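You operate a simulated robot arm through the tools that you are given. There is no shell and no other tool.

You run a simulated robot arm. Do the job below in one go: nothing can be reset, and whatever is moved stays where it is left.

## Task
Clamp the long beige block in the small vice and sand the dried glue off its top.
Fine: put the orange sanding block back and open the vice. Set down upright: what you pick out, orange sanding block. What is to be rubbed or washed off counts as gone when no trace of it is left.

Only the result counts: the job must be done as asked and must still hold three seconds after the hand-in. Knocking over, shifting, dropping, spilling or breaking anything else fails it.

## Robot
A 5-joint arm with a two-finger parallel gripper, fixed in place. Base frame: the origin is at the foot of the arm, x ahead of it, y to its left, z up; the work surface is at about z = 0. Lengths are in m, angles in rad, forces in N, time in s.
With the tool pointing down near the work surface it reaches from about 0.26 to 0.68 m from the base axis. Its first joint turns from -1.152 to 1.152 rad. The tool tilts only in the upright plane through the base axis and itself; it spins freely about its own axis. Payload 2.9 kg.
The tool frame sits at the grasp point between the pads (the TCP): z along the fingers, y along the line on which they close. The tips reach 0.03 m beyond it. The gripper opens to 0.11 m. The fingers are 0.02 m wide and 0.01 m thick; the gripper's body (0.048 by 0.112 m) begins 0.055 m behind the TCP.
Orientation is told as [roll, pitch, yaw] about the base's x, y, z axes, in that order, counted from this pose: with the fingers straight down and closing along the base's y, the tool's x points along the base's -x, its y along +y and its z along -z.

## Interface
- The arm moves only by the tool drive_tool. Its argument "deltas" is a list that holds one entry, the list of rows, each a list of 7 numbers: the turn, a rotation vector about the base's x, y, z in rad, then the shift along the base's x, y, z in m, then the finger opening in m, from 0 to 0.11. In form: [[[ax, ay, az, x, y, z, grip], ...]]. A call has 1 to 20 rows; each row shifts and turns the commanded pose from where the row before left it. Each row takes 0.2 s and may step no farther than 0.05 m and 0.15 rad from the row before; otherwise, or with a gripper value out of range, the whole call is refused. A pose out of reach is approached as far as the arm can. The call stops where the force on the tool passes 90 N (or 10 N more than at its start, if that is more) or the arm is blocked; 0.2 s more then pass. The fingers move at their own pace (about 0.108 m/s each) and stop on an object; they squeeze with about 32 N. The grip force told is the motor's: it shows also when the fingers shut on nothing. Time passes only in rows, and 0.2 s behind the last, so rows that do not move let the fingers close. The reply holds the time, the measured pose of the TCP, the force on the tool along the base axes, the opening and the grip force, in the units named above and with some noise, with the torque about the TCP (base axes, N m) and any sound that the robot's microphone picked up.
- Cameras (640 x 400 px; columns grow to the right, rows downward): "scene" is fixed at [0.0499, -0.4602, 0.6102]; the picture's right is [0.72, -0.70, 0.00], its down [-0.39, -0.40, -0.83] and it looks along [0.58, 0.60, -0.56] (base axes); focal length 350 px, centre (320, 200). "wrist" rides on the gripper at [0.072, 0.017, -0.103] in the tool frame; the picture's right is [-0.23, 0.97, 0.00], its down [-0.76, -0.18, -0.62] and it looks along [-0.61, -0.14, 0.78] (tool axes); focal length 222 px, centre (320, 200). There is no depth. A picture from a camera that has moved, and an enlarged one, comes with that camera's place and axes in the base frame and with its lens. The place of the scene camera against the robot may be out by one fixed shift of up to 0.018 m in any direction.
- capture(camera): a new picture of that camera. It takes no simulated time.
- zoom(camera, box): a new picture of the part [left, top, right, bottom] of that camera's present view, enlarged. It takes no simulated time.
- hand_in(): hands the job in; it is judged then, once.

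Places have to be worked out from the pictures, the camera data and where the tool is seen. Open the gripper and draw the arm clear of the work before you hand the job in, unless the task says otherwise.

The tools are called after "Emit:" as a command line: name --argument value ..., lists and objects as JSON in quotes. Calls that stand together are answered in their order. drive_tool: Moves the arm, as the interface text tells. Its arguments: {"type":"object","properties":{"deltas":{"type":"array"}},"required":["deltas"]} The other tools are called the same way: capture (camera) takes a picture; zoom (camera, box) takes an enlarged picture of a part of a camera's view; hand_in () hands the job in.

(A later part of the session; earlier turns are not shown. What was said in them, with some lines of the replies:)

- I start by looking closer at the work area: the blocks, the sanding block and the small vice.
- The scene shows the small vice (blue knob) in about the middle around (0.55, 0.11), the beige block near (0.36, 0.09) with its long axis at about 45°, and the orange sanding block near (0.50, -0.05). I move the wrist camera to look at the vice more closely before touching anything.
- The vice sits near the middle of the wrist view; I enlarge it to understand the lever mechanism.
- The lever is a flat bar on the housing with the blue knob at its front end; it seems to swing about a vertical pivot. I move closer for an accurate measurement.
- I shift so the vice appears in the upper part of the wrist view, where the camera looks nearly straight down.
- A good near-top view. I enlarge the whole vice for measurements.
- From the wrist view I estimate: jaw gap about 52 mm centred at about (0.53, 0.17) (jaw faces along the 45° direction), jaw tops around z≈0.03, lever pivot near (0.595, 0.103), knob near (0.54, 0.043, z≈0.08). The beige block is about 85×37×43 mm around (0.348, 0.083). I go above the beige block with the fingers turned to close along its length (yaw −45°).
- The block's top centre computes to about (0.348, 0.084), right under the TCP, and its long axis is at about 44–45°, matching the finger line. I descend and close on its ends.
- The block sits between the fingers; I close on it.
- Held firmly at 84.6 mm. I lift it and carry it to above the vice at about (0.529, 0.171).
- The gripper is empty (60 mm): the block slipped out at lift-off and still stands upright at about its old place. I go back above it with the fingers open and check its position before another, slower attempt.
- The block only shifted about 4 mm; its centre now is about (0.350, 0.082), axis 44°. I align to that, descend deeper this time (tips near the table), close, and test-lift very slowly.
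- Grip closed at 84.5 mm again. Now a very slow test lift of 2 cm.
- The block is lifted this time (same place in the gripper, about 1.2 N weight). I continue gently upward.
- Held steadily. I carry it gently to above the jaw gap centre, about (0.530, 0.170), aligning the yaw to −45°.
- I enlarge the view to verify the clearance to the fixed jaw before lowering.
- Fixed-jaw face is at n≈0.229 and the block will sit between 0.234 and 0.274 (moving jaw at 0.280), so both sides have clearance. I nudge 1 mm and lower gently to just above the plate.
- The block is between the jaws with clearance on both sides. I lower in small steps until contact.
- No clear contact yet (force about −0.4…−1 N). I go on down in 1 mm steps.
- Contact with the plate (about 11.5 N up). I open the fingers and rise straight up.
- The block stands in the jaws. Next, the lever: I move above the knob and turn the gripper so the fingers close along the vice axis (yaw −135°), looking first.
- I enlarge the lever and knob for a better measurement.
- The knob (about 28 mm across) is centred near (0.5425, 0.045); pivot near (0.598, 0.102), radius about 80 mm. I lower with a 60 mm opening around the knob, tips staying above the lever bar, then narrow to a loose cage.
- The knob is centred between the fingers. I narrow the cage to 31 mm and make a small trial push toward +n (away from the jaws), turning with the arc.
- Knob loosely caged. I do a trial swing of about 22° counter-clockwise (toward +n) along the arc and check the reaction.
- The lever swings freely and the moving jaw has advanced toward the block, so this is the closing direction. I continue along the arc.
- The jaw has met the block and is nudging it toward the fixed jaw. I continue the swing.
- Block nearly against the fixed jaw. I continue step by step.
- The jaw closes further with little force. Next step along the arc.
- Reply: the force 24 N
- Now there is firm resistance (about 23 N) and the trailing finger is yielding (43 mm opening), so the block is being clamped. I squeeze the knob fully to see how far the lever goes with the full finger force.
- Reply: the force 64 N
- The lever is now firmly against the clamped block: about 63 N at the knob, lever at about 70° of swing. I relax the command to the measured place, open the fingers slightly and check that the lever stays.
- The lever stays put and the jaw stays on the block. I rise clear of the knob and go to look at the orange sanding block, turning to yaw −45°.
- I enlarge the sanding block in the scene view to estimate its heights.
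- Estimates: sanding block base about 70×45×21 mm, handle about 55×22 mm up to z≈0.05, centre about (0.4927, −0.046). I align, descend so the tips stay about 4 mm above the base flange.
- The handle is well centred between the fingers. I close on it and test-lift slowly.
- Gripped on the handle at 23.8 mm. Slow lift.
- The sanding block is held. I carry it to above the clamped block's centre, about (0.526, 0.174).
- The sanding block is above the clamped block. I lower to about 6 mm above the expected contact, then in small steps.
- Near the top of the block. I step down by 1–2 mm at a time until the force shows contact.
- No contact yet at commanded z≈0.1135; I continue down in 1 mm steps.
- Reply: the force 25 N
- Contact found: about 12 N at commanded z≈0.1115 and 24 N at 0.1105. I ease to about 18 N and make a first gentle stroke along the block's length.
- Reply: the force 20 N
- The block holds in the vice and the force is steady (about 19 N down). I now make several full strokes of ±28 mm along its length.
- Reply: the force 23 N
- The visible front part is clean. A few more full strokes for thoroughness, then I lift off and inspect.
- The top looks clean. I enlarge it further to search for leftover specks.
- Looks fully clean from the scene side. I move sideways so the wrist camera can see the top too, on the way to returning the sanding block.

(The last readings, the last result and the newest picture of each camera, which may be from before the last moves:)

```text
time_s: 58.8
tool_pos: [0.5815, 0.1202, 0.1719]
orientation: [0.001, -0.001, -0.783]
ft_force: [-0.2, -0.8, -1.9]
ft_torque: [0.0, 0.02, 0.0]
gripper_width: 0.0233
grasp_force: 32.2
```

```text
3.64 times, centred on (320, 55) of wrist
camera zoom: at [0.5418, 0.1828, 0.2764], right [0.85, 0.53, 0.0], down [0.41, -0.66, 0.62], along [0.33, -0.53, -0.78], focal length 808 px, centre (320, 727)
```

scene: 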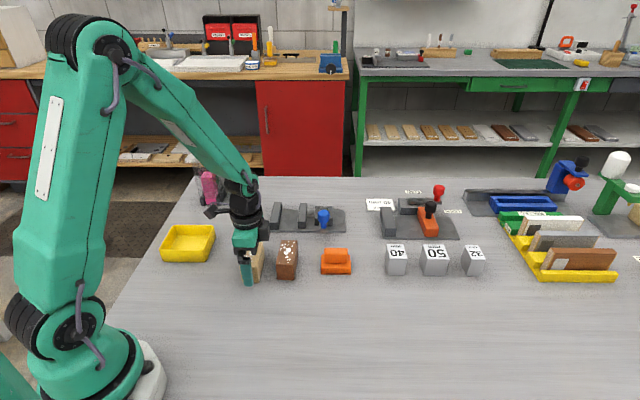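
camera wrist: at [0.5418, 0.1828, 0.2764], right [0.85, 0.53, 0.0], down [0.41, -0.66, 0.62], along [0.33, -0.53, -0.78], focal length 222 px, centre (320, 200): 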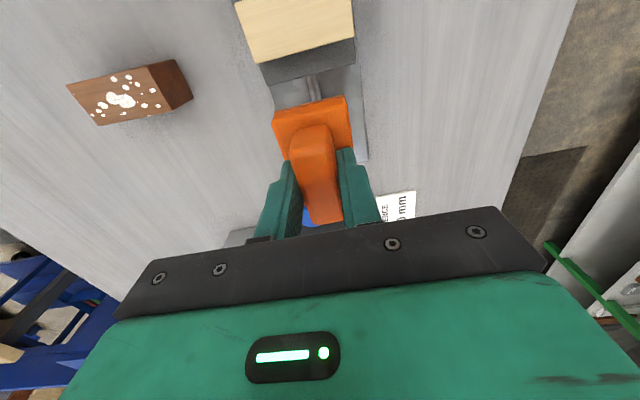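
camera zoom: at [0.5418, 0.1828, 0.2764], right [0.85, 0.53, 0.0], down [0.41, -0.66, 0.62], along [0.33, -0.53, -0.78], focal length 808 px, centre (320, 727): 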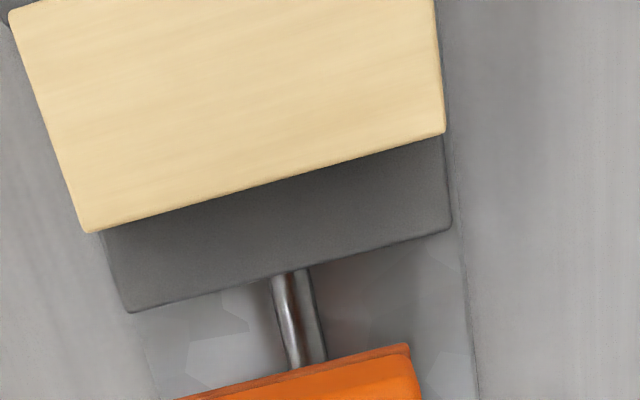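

The top is spotless, edge included. Now I carry the sanding block back to its original place, retracing the recorded offsets, and stop about 3 mm above the table.

Emit:
drive_tool --deltas '[[[0, 0, 0, -0.0034, -0.006, 0, 0.0], [0, 0, 0, -0.006, -0.012, 0, 0.0], [0, 0, 0, -0.009, -0.016, 0, 0.0], [0, 0, 0, -0.01, -0.018, 0, 0.0], [0, 0, 0, -0.01, -0.018, 0, 0.0], [0, 0, 0, -0.01, -0.018, 0, 0.0], [0, 0, 0, -0.01, -0.018, 0, 0.0], [0, 0, 0, -0.01, -0.018, 0, 0.0], [0, 0, 0, -0.009, -0.016, 0, 0.0], [0, 0, 0, -0.007, -0.014, 0, 0.0], [0, 0, 0, -0.003, -0.006, 0, 0.0], [0, 0, 0, -0.002, -0.004, 0, 0.0], [0, 0, 0, 0, 0, -0.01, 0.0], [0, 0, 0, 0, 0, -0.015, 0.0], [0, 0, 0, 0, 0, -0.015, 0.0], [0, 0, 0, 0, 0, -0.015, 0.0], [0, 0, 0, 0, 0, -0.01, 0.0], [0, 0, 0, 0, 0, 0, 0.0]]]'

Emit:
capture --camera "wrist"

Emit:
zoom --camera "scene" --box '[300, 200, 380, 290]'

```text
time_s: 62.6
tool_pos: [0.4917, -0.046, 0.1079]
orientation: [-0.001, 0.0, -0.786]
ft_force: [-0.8, 0.3, -0.8]
ft_torque: [0.04, -0.02, -0.02]
gripper_width: 0.0236
grasp_force: 32.2
```

```text
taken
camera wrist: at [0.4526, 0.0176, 0.2114], right [0.85, 0.53, 0.0], down [0.41, -0.66, 0.62], along [0.33, -0.53, -0.78], focal length 222 px, centre (320, 200)
```

wrist: 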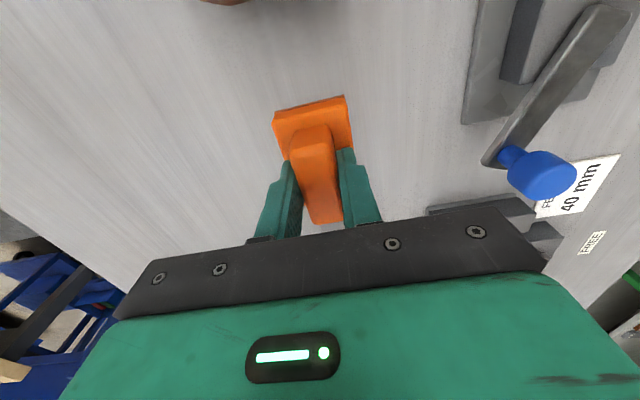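

```text
4.44 times, centred on (340, 245) of scene
camera zoom: at [0.0499, -0.4602, 0.6102], right [0.72, -0.7, 0.0], down [-0.39, -0.4, -0.83], along [0.58, 0.6, -0.56], focal length 1557 px, centre (231, 0)
```

zoom: 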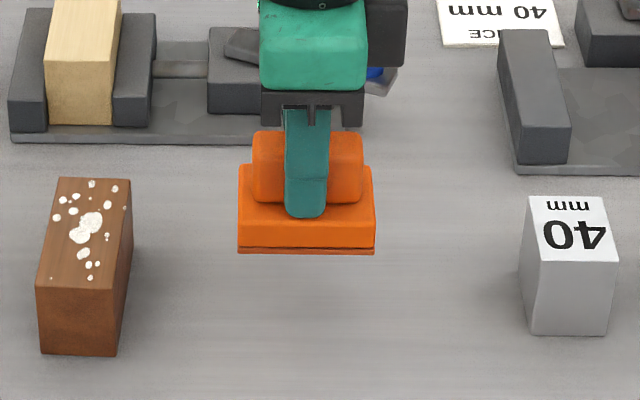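

Above its home. I lower to just above the table.

Emit:
drive_tool --deltas '[[[0, 0, 0, 0, 0, -0.014, 0.0], [0, 0, 0, 0, 0, -0.014, 0.0], [0, 0, 0, 0, 0, -0.012, 0.0], [0, 0, 0, 0, 0, -0.007, 0.0], [0, 0, 0, 0, 0, -0.003, 0.0], [0, 0, 0, 0, 0, 0, 0.0]]]'

Emit:
drive_tool --deltas '[[[0, 0, 0, 0, 0, -0.0015, 0.0], [0, 0, 0, 0, 0, 0, 0.0]]]'

Emit:
drive_tool --deltas '[[[0, 0, 0, 0, 0, -0.001, 0.0], [0, 0, 0, 0, 0, 0, 0.0]]]'

```text
time_s: 64.0
tool_pos: [0.492, -0.0447, 0.0581]
orientation: [0.002, 0.001, -0.785]
ft_force: [-0.7, -0.7, -1.2]
ft_torque: [0.02, 0.0, 0.01]
gripper_width: 0.0237
grasp_force: 32.4
```

```text
time_s: 64.6
tool_pos: [0.4919, -0.0442, 0.0554]
orientation: [0.0, 0.001, -0.784]
ft_force: [1.1, 0.0, -0.1]
ft_torque: [-0.05, 0.01, -0.03]
gripper_width: 0.0234
grasp_force: 31.7
```

```text
time_s: 65.2
tool_pos: [0.4916, -0.0434, 0.0548]
orientation: [0.002, -0.002, -0.782]
ft_force: [-0.6, 0.2, -0.3]
ft_torque: [-0.02, 0.02, 0.0]
gripper_width: 0.0237
grasp_force: 31.6
```

Not yet clearly resting; I lower another half millimetre at a time.

Emit:
drive_tool --deltas '[[[0, 0, 0, 0, 0, -0.0007, 0.0], [0, 0, 0, 0, 0, 0, 0.0]]]'

Emit:
drive_tool --deltas '[[[0, 0, 0, 0, 0, -0.0005, 0.0], [0, 0, 0, 0, 0, 0, 0.0]]]'

Emit:
zoom --camera "scene" --box '[300, 200, 380, 290]'

```text
time_s: 65.8
tool_pos: [0.4923, -0.0451, 0.055]
orientation: [-0.001, 0.0, -0.784]
ft_force: [0.0, -0.6, -2.4]
ft_torque: [0.0, 0.03, 0.05]
gripper_width: 0.0235
grasp_force: 32.3
```

```text
time_s: 66.4
tool_pos: [0.4925, -0.044, 0.0539]
orientation: [0.001, 0.0, -0.786]
ft_force: [-0.5, 0.4, -0.7]
ft_torque: [-0.01, -0.01, 0.03]
gripper_width: 0.0236
grasp_force: 32.1
```

```text
4.44 times, centred on (340, 245) of scene
camera zoom: at [0.0499, -0.4602, 0.6102], right [0.72, -0.7, 0.0], down [-0.39, -0.4, -0.83], along [0.58, 0.6, -0.56], focal length 1557 px, centre (231, 0)
```

zoom: 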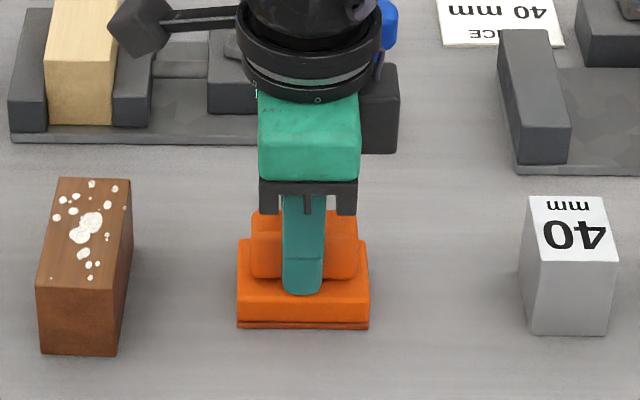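

The picture matches the original place. I lower slightly more to feel the table.

Emit:
drive_tool --deltas '[[[0, 0, 0, 0, 0, -0.0006, 0.0], [0, 0, 0, 0, 0, 0, 0.0]]]'

Emit:
drive_tool --deltas '[[[0, 0, 0, 0, 0, -0.0006, 0.0], [0, 0, 0, 0, 0, 0, 0.0]]]'

```text
time_s: 67.0
tool_pos: [0.4921, -0.0432, 0.0537]
orientation: [0.0, 0.001, -0.787]
ft_force: [-0.6, 0.6, -0.7]
ft_torque: [-0.03, 0.0, 0.01]
gripper_width: 0.0236
grasp_force: 32.0
```

```text
time_s: 67.6
tool_pos: [0.4925, -0.0439, 0.0527]
orientation: [0.0, 0.002, -0.785]
ft_force: [-2.7, -1.1, 7.4]
ft_torque: [-0.16, -0.02, -0.08]
gripper_width: 0.0236
grasp_force: 32.1
```

The sanding block rests on the table (7 N). I release it and rise.

Emit:
drive_tool --deltas '[[[0, 0, 0, 0, 0, 0.0005, 0.0], [0, 0, 0, 0, 0, 0, 0.06], [0, 0, 0, 0, 0, 0, 0.06], [0, 0, 0, 0, 0, 0.01, 0.06], [0, 0, 0, 0, 0, 0.03, 0.06], [0, 0, 0, 0, 0, 0.04, 0.08], [0, 0, 0, 0, 0, 0.04, 0.08], [0, 0, 0, 0, 0, 0, 0.08]]]'

Emit:
zoom --camera "scene" --box '[220, 190, 380, 290]'

Emit:
capture --camera "wrist"

```text
time_s: 69.4
tool_pos: [0.493, -0.0444, 0.1708]
orientation: [0.0, 0.0, -0.785]
ft_force: [-0.2, -0.1, -0.5]
ft_torque: [0.0, 0.0, -0.04]
gripper_width: 0.08
grasp_force: 0.1
```

```text
4.00 times, centred on (300, 240) of scene
camera zoom: at [0.0499, -0.4602, 0.6102], right [0.72, -0.7, 0.0], down [-0.39, -0.4, -0.83], along [0.58, 0.6, -0.56], focal length 1401 px, centre (400, 40)
```

zoom: 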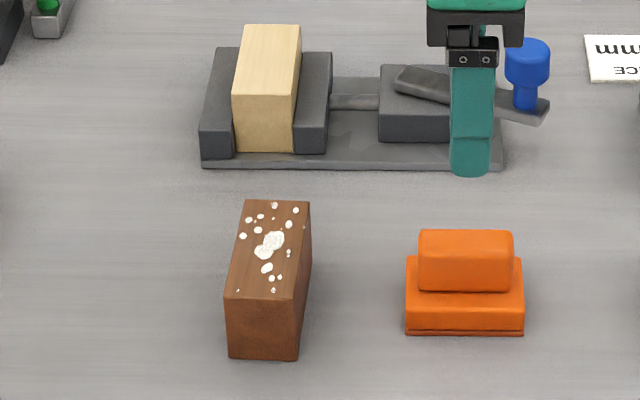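

```text
taken
camera wrist: at [0.4524, 0.0185, 0.2765], right [0.85, 0.53, 0.0], down [0.41, -0.66, 0.62], along [0.33, -0.53, -0.78], focal length 222 px, centre (320, 200)
```

wrist: 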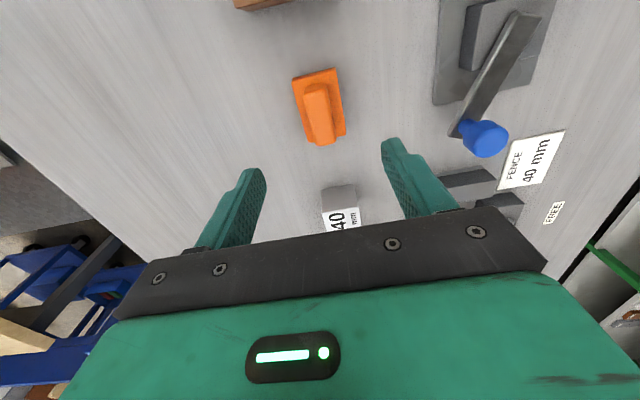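

The sanding block stands back at its original place. Next I return to the knob (about (0.632, 0.030)) to open the vice again.

Emit:
drive_tool --deltas '[[[0, 0, -0.131, 0.0278, 0.0149, 0.004, 0.06], [0, 0, -0.13, 0.0278, 0.0149, 0.004, 0.06], [0, 0, 0, 0.0278, 0.0149, 0.004, 0.06], [0, 0, 0, 0.0278, 0.0149, 0.0, 0.06], [0, 0, 0, 0.0278, 0.0149, 0.0, 0.06], [0, 0, 0, 0, 0, 0, 0.06]]]'

Emit:
capture --camera "wrist"

Emit:
zoom --camera "wrist" --box '[230, 30, 410, 170]'

```text
time_s: 70.8
tool_pos: [0.6314, 0.0305, 0.1829]
orientation: [-0.002, 0.0, -1.045]
ft_force: [0.3, 0.0, -0.8]
ft_torque: [-0.02, 0.0, -0.01]
gripper_width: 0.0598
grasp_force: 0.0
```

```text
taken
camera wrist: at [0.61, 0.1009, 0.288], right [0.96, 0.29, 0.0], down [0.23, -0.75, 0.62], along [0.18, -0.6, -0.78], focal length 222 px, centre (320, 200)
```

wrist: 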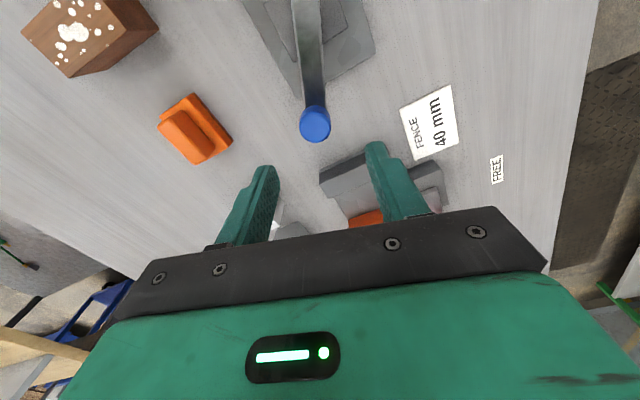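

```text
2.86 times, centred on (320, 100) of wrist
camera zoom: at [0.61, 0.1009, 0.288], right [0.96, 0.29, 0.0], down [0.23, -0.75, 0.62], along [0.18, -0.6, -0.78], focal length 635 px, centre (320, 486)
```

zoom: 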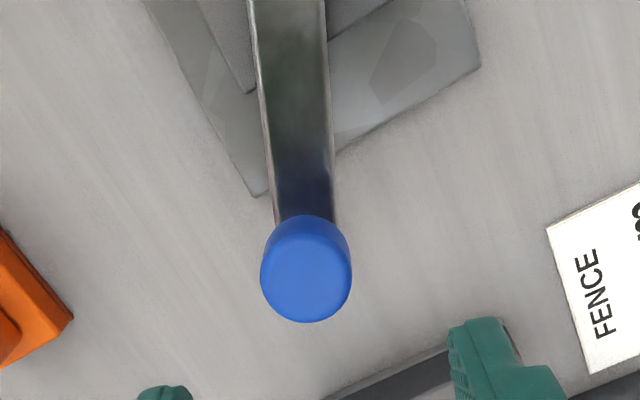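

The knob is at about (0.628, 0.030), lever at −68°. I align to it, lower around it and narrow the cage.

Emit:
drive_tool --deltas '[[[0, 0, -0.14, -0.0036, -0.0005, -0.01, 0.06], [0, 0, 0, 0, 0, -0.03, 0.06], [0, 0, 0, 0, 0, -0.03, 0.06], [0, 0, 0, 0, 0, -0.024, 0.06], [0, 0, 0, 0, 0, 0, 0.06], [0, 0, 0, 0, 0, 0, 0.036], [0, 0, 0, 0, 0, 0, 0.036]]]'

Emit:
zoom --camera "wrist" --box '[200, 80, 440, 230]'

Emit:
zoom --camera "scene" --box '[250, 150, 390, 250]'

```text
time_s: 72.4
tool_pos: [0.627, 0.029, 0.0901]
orientation: [0.002, -0.001, -1.186]
ft_force: [0.4, -0.2, -0.7]
ft_torque: [0.02, 0.0, -0.05]
gripper_width: 0.0359
grasp_force: 0.0
```

```text
2.67 times, centred on (320, 155) of wrist
camera zoom: at [0.616, 0.103, 0.1942], right [0.99, 0.16, 0.0], down [0.12, -0.77, 0.62], along [0.1, -0.62, -0.78], focal length 592 px, centre (320, 320)
```

zoom: 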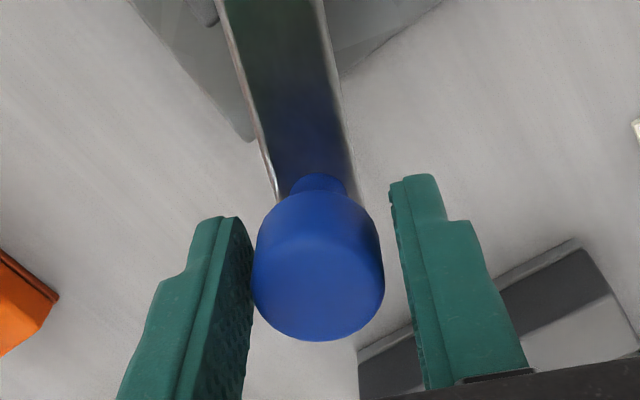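

```text
4.00 times, centred on (320, 200) of scene
camera zoom: at [0.0499, -0.4602, 0.6102], right [0.72, -0.7, 0.0], down [-0.39, -0.4, -0.83], along [0.58, 0.6, -0.56], focal length 1401 px, centre (320, 200)
```

zoom: 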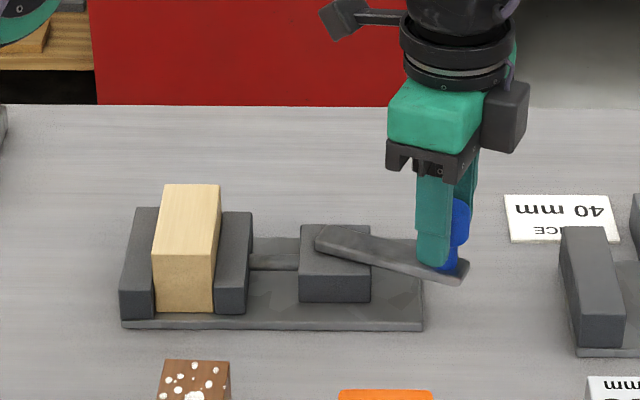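

Caged. I swing the lever back clockwise, first three steps, checking forces and that the block stays standing.

Emit:
drive_tool --deltas '[[[0, 0, -0.13, -0.0096, -0.0033, 0, 0.036], [0, 0, -0.13, -0.0099, -0.0019, 0, 0.036], [0, 0, -0.13, -0.0101, -0.0007, 0, 0.036]]]'

Emit:
zoom --camera "scene" --box '[250, 150, 390, 250]'

```text
time_s: 73.2
tool_pos: [0.5985, 0.0242, 0.0912]
orientation: [0.0, 0.0, -1.579]
ft_force: [1.2, -0.9, 0.2]
ft_torque: [0.04, 0.0, 0.0]
gripper_width: 0.0362
grasp_force: 1.0
```

```text
4.00 times, centred on (320, 200) of scene
camera zoom: at [0.0499, -0.4602, 0.6102], right [0.72, -0.7, 0.0], down [-0.39, -0.4, -0.83], along [0.58, 0.6, -0.56], focal length 1401 px, centre (320, 200)
```

zoom: 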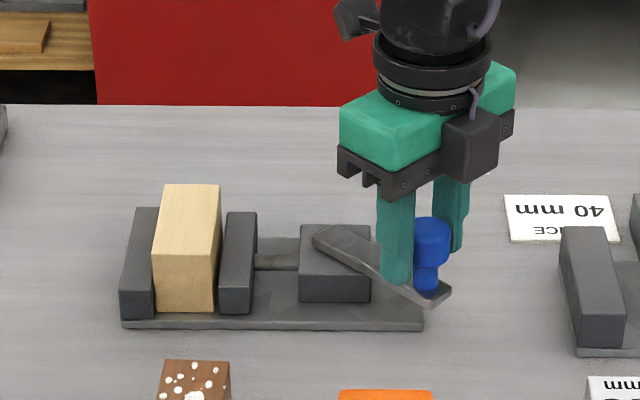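

The jaw has backed off and the block stays upright. I continue the swing back to the fully open position.

Emit:
drive_tool --deltas '[[[0, 0, -0.13, -0.01, 0.0006, 0, 0.036], [0, 0, -0.13, -0.01, 0.002, 0, 0.036], [0, 0, -0.13, -0.0095, 0.0032, 0, 0.036], [0, 0, -0.13, -0.0091, 0.0044, 0, 0.036], [0, 0, -0.13, -0.0085, 0.0055, 0, 0.036], [0, 0, -0.13, -0.0076, 0.0066, 0, 0.036], [0, 0, 0, 0, 0, 0, 0.036]]]'

Emit:
zoom --camera "scene" --box '[250, 150, 390, 250]'

Emit:
capture --camera "wrist"

```text
time_s: 74.8
tool_pos: [0.5421, 0.0473, 0.091]
orientation: [-0.001, -0.001, -2.359]
ft_force: [0.5, -0.2, -0.8]
ft_torque: [-0.03, 0.01, 0.0]
gripper_width: 0.0364
grasp_force: 0.4
```

```text
4.00 times, centred on (320, 200) of scene
camera zoom: at [0.0499, -0.4602, 0.6102], right [0.72, -0.7, 0.0], down [-0.39, -0.4, -0.83], along [0.58, 0.6, -0.56], focal length 1401 px, centre (320, 200)
```

zoom: 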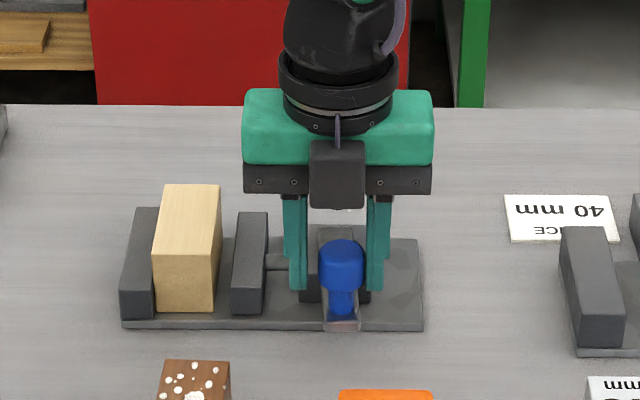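

```text
taken
camera wrist: at [0.6059, 0.0848, 0.1948], right [0.53, -0.85, 0.0], down [-0.66, -0.41, 0.62], along [-0.53, -0.33, -0.78], focal length 222 px, centre (320, 200)
```

wrist: 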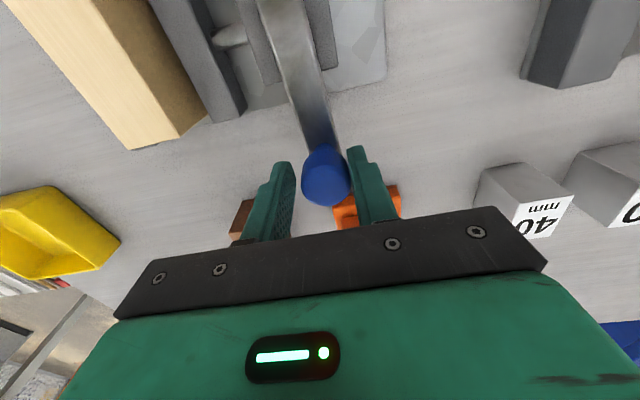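

The moving jaw is back at its original open place; the lever lacks a few millimetres (slack of the cage). I push a little further in the opening direction, gently.

Emit:
drive_tool --deltas '[[[0, 0, 0, -0.0018, 0.0018, 0, 0.036], [0, 0, 0, 0, 0, 0, 0.036]]]'

Emit:
drive_tool --deltas '[[[0, 0, 0, -0.0014, 0.0014, 0, 0.036], [0, 0, 0, 0, 0, 0, 0.036]]]'

Emit:
zoom --camera "scene" --box '[250, 150, 390, 250]'

```text
time_s: 75.4
tool_pos: [0.5407, 0.0472, 0.0909]
orientation: [0.0, -0.001, -2.355]
ft_force: [0.5, -0.7, -0.4]
ft_torque: [-0.01, -0.02, 0.03]
gripper_width: 0.0363
grasp_force: 0.3
```

```text
time_s: 76.0
tool_pos: [0.5408, 0.0484, 0.0902]
orientation: [-0.001, 0.0, -2.356]
ft_force: [-0.3, -0.8, 1.0]
ft_torque: [-0.01, 0.01, -0.02]
gripper_width: 0.0364
grasp_force: 0.4
```

```text
4.00 times, centred on (320, 200) of scene
camera zoom: at [0.0499, -0.4602, 0.6102], right [0.72, -0.7, 0.0], down [-0.39, -0.4, -0.83], along [0.58, 0.6, -0.56], focal length 1401 px, centre (320, 200)
```

zoom: 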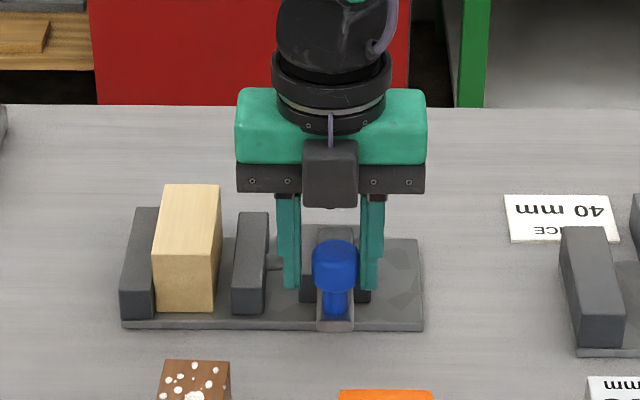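

The lever is back exactly at its original open place, and the block stands upright between the jaws. I open the fingers, rise and draw the arm clear.

Emit:
drive_tool --deltas '[[[0, 0, 0, 0.001, -0.001, 0, 0.06], [0, 0, 0, 0, 0, 0, 0.06], [0, 0, 0, 0, 0, 0.02, 0.06], [0, 0, 0, 0, 0, 0.04, 0.06], [0, 0, 0, 0, 0, 0.045, 0.08], [0, 0, 0, 0, 0, 0.045, 0.11], [0, 0, 0, -0.02, 0, 0.04, 0.11], [0, 0, 0, -0.03, 0, 0.03, 0.11], [0, 0, 0, -0.04, 0, 0.02, 0.11], [0, 0, 0, -0.04, 0, 0.01, 0.11], [0, 0, 0, 0, 0, 0, 0.11]]]'

Emit:
capture --camera "scene"

Emit:
zoom --camera "scene" --box '[220, 190, 380, 290]'

Emit:
capture --camera "wrist"

```text
time_s: 78.4
tool_pos: [0.4087, 0.0466, 0.3413]
orientation: [0.0, 0.001, -2.357]
ft_force: [0.8, 0.0, 0.1]
ft_torque: [-0.06, -0.02, -0.03]
gripper_width: 0.1098
grasp_force: 0.1
```

```text
taken
```

scene: 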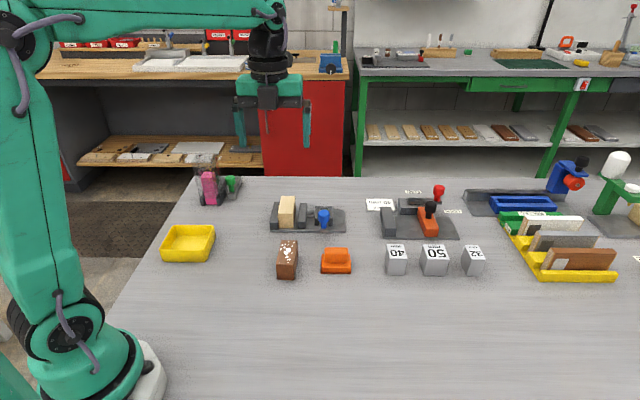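

```text
4.00 times, centred on (300, 240) of scene
camera zoom: at [0.0499, -0.4603, 0.6102], right [0.72, -0.7, 0.0], down [-0.39, -0.4, -0.83], along [0.58, 0.6, -0.56], focal length 1401 px, centre (400, 40)
```

zoom: 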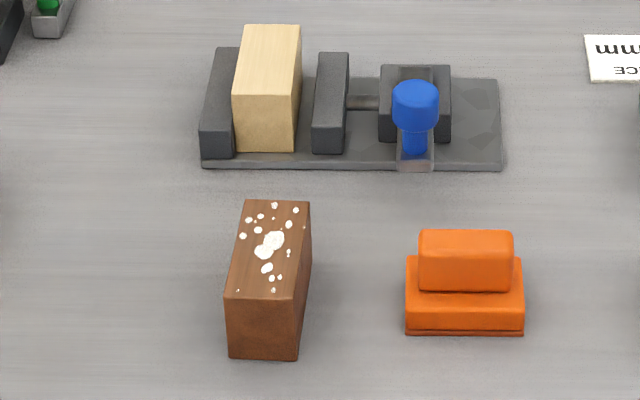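

```text
taken
camera wrist: at [0.4727, 0.0871, 0.4459], right [0.53, -0.85, 0.0], down [-0.66, -0.41, 0.62], along [-0.53, -0.33, -0.78], focal length 222 px, centre (320, 200)
```

wrist: 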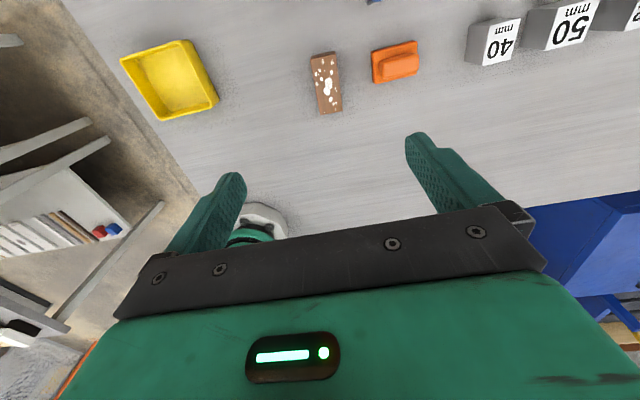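

Everything is in place: vice open, block upright with a clean top, sanding block back, arm clear. One last magnified check of the block's top.

Emit:
zoom --camera "scene" --box '[276, 192, 300, 230]'

```text
10.53 times, centred on (288, 211) of scene
camera zoom: at [0.0499, -0.4603, 0.6102], right [0.72, -0.7, 0.0], down [-0.39, -0.4, -0.83], along [0.58, 0.6, -0.56], focal length 3688 px, centre (657, 84)
```

zoom: 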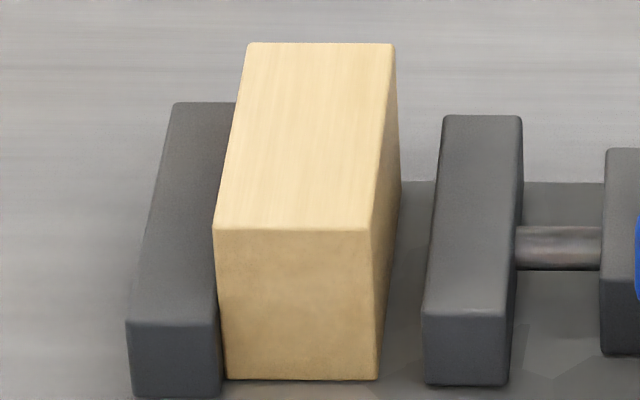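

No trace of glue remains, and the block stands upright in the open vice. I hand the job in.

Emit:
hand_in

```text
The job is handed in.
```

The beige block was clamped in the small vice and its top is sanded clean. Magnified pictures from both cameras showed no glue left, including at the edge.

- **Sanding block:** it is back upright in its original place, within about 1 mm.
- **Vice:** it is open again, with the lever where it started. I left the beige block standing upright between the jaws.
- **Slip on the first try:** the block slid out of the fingers at lift-off. It stayed upright and moved about 4 mm on the table, and the second, slower lift held.
- **Everything else:** I saw nothing else moved in the last pictures. The gripper is open and the arm is clear of the work.
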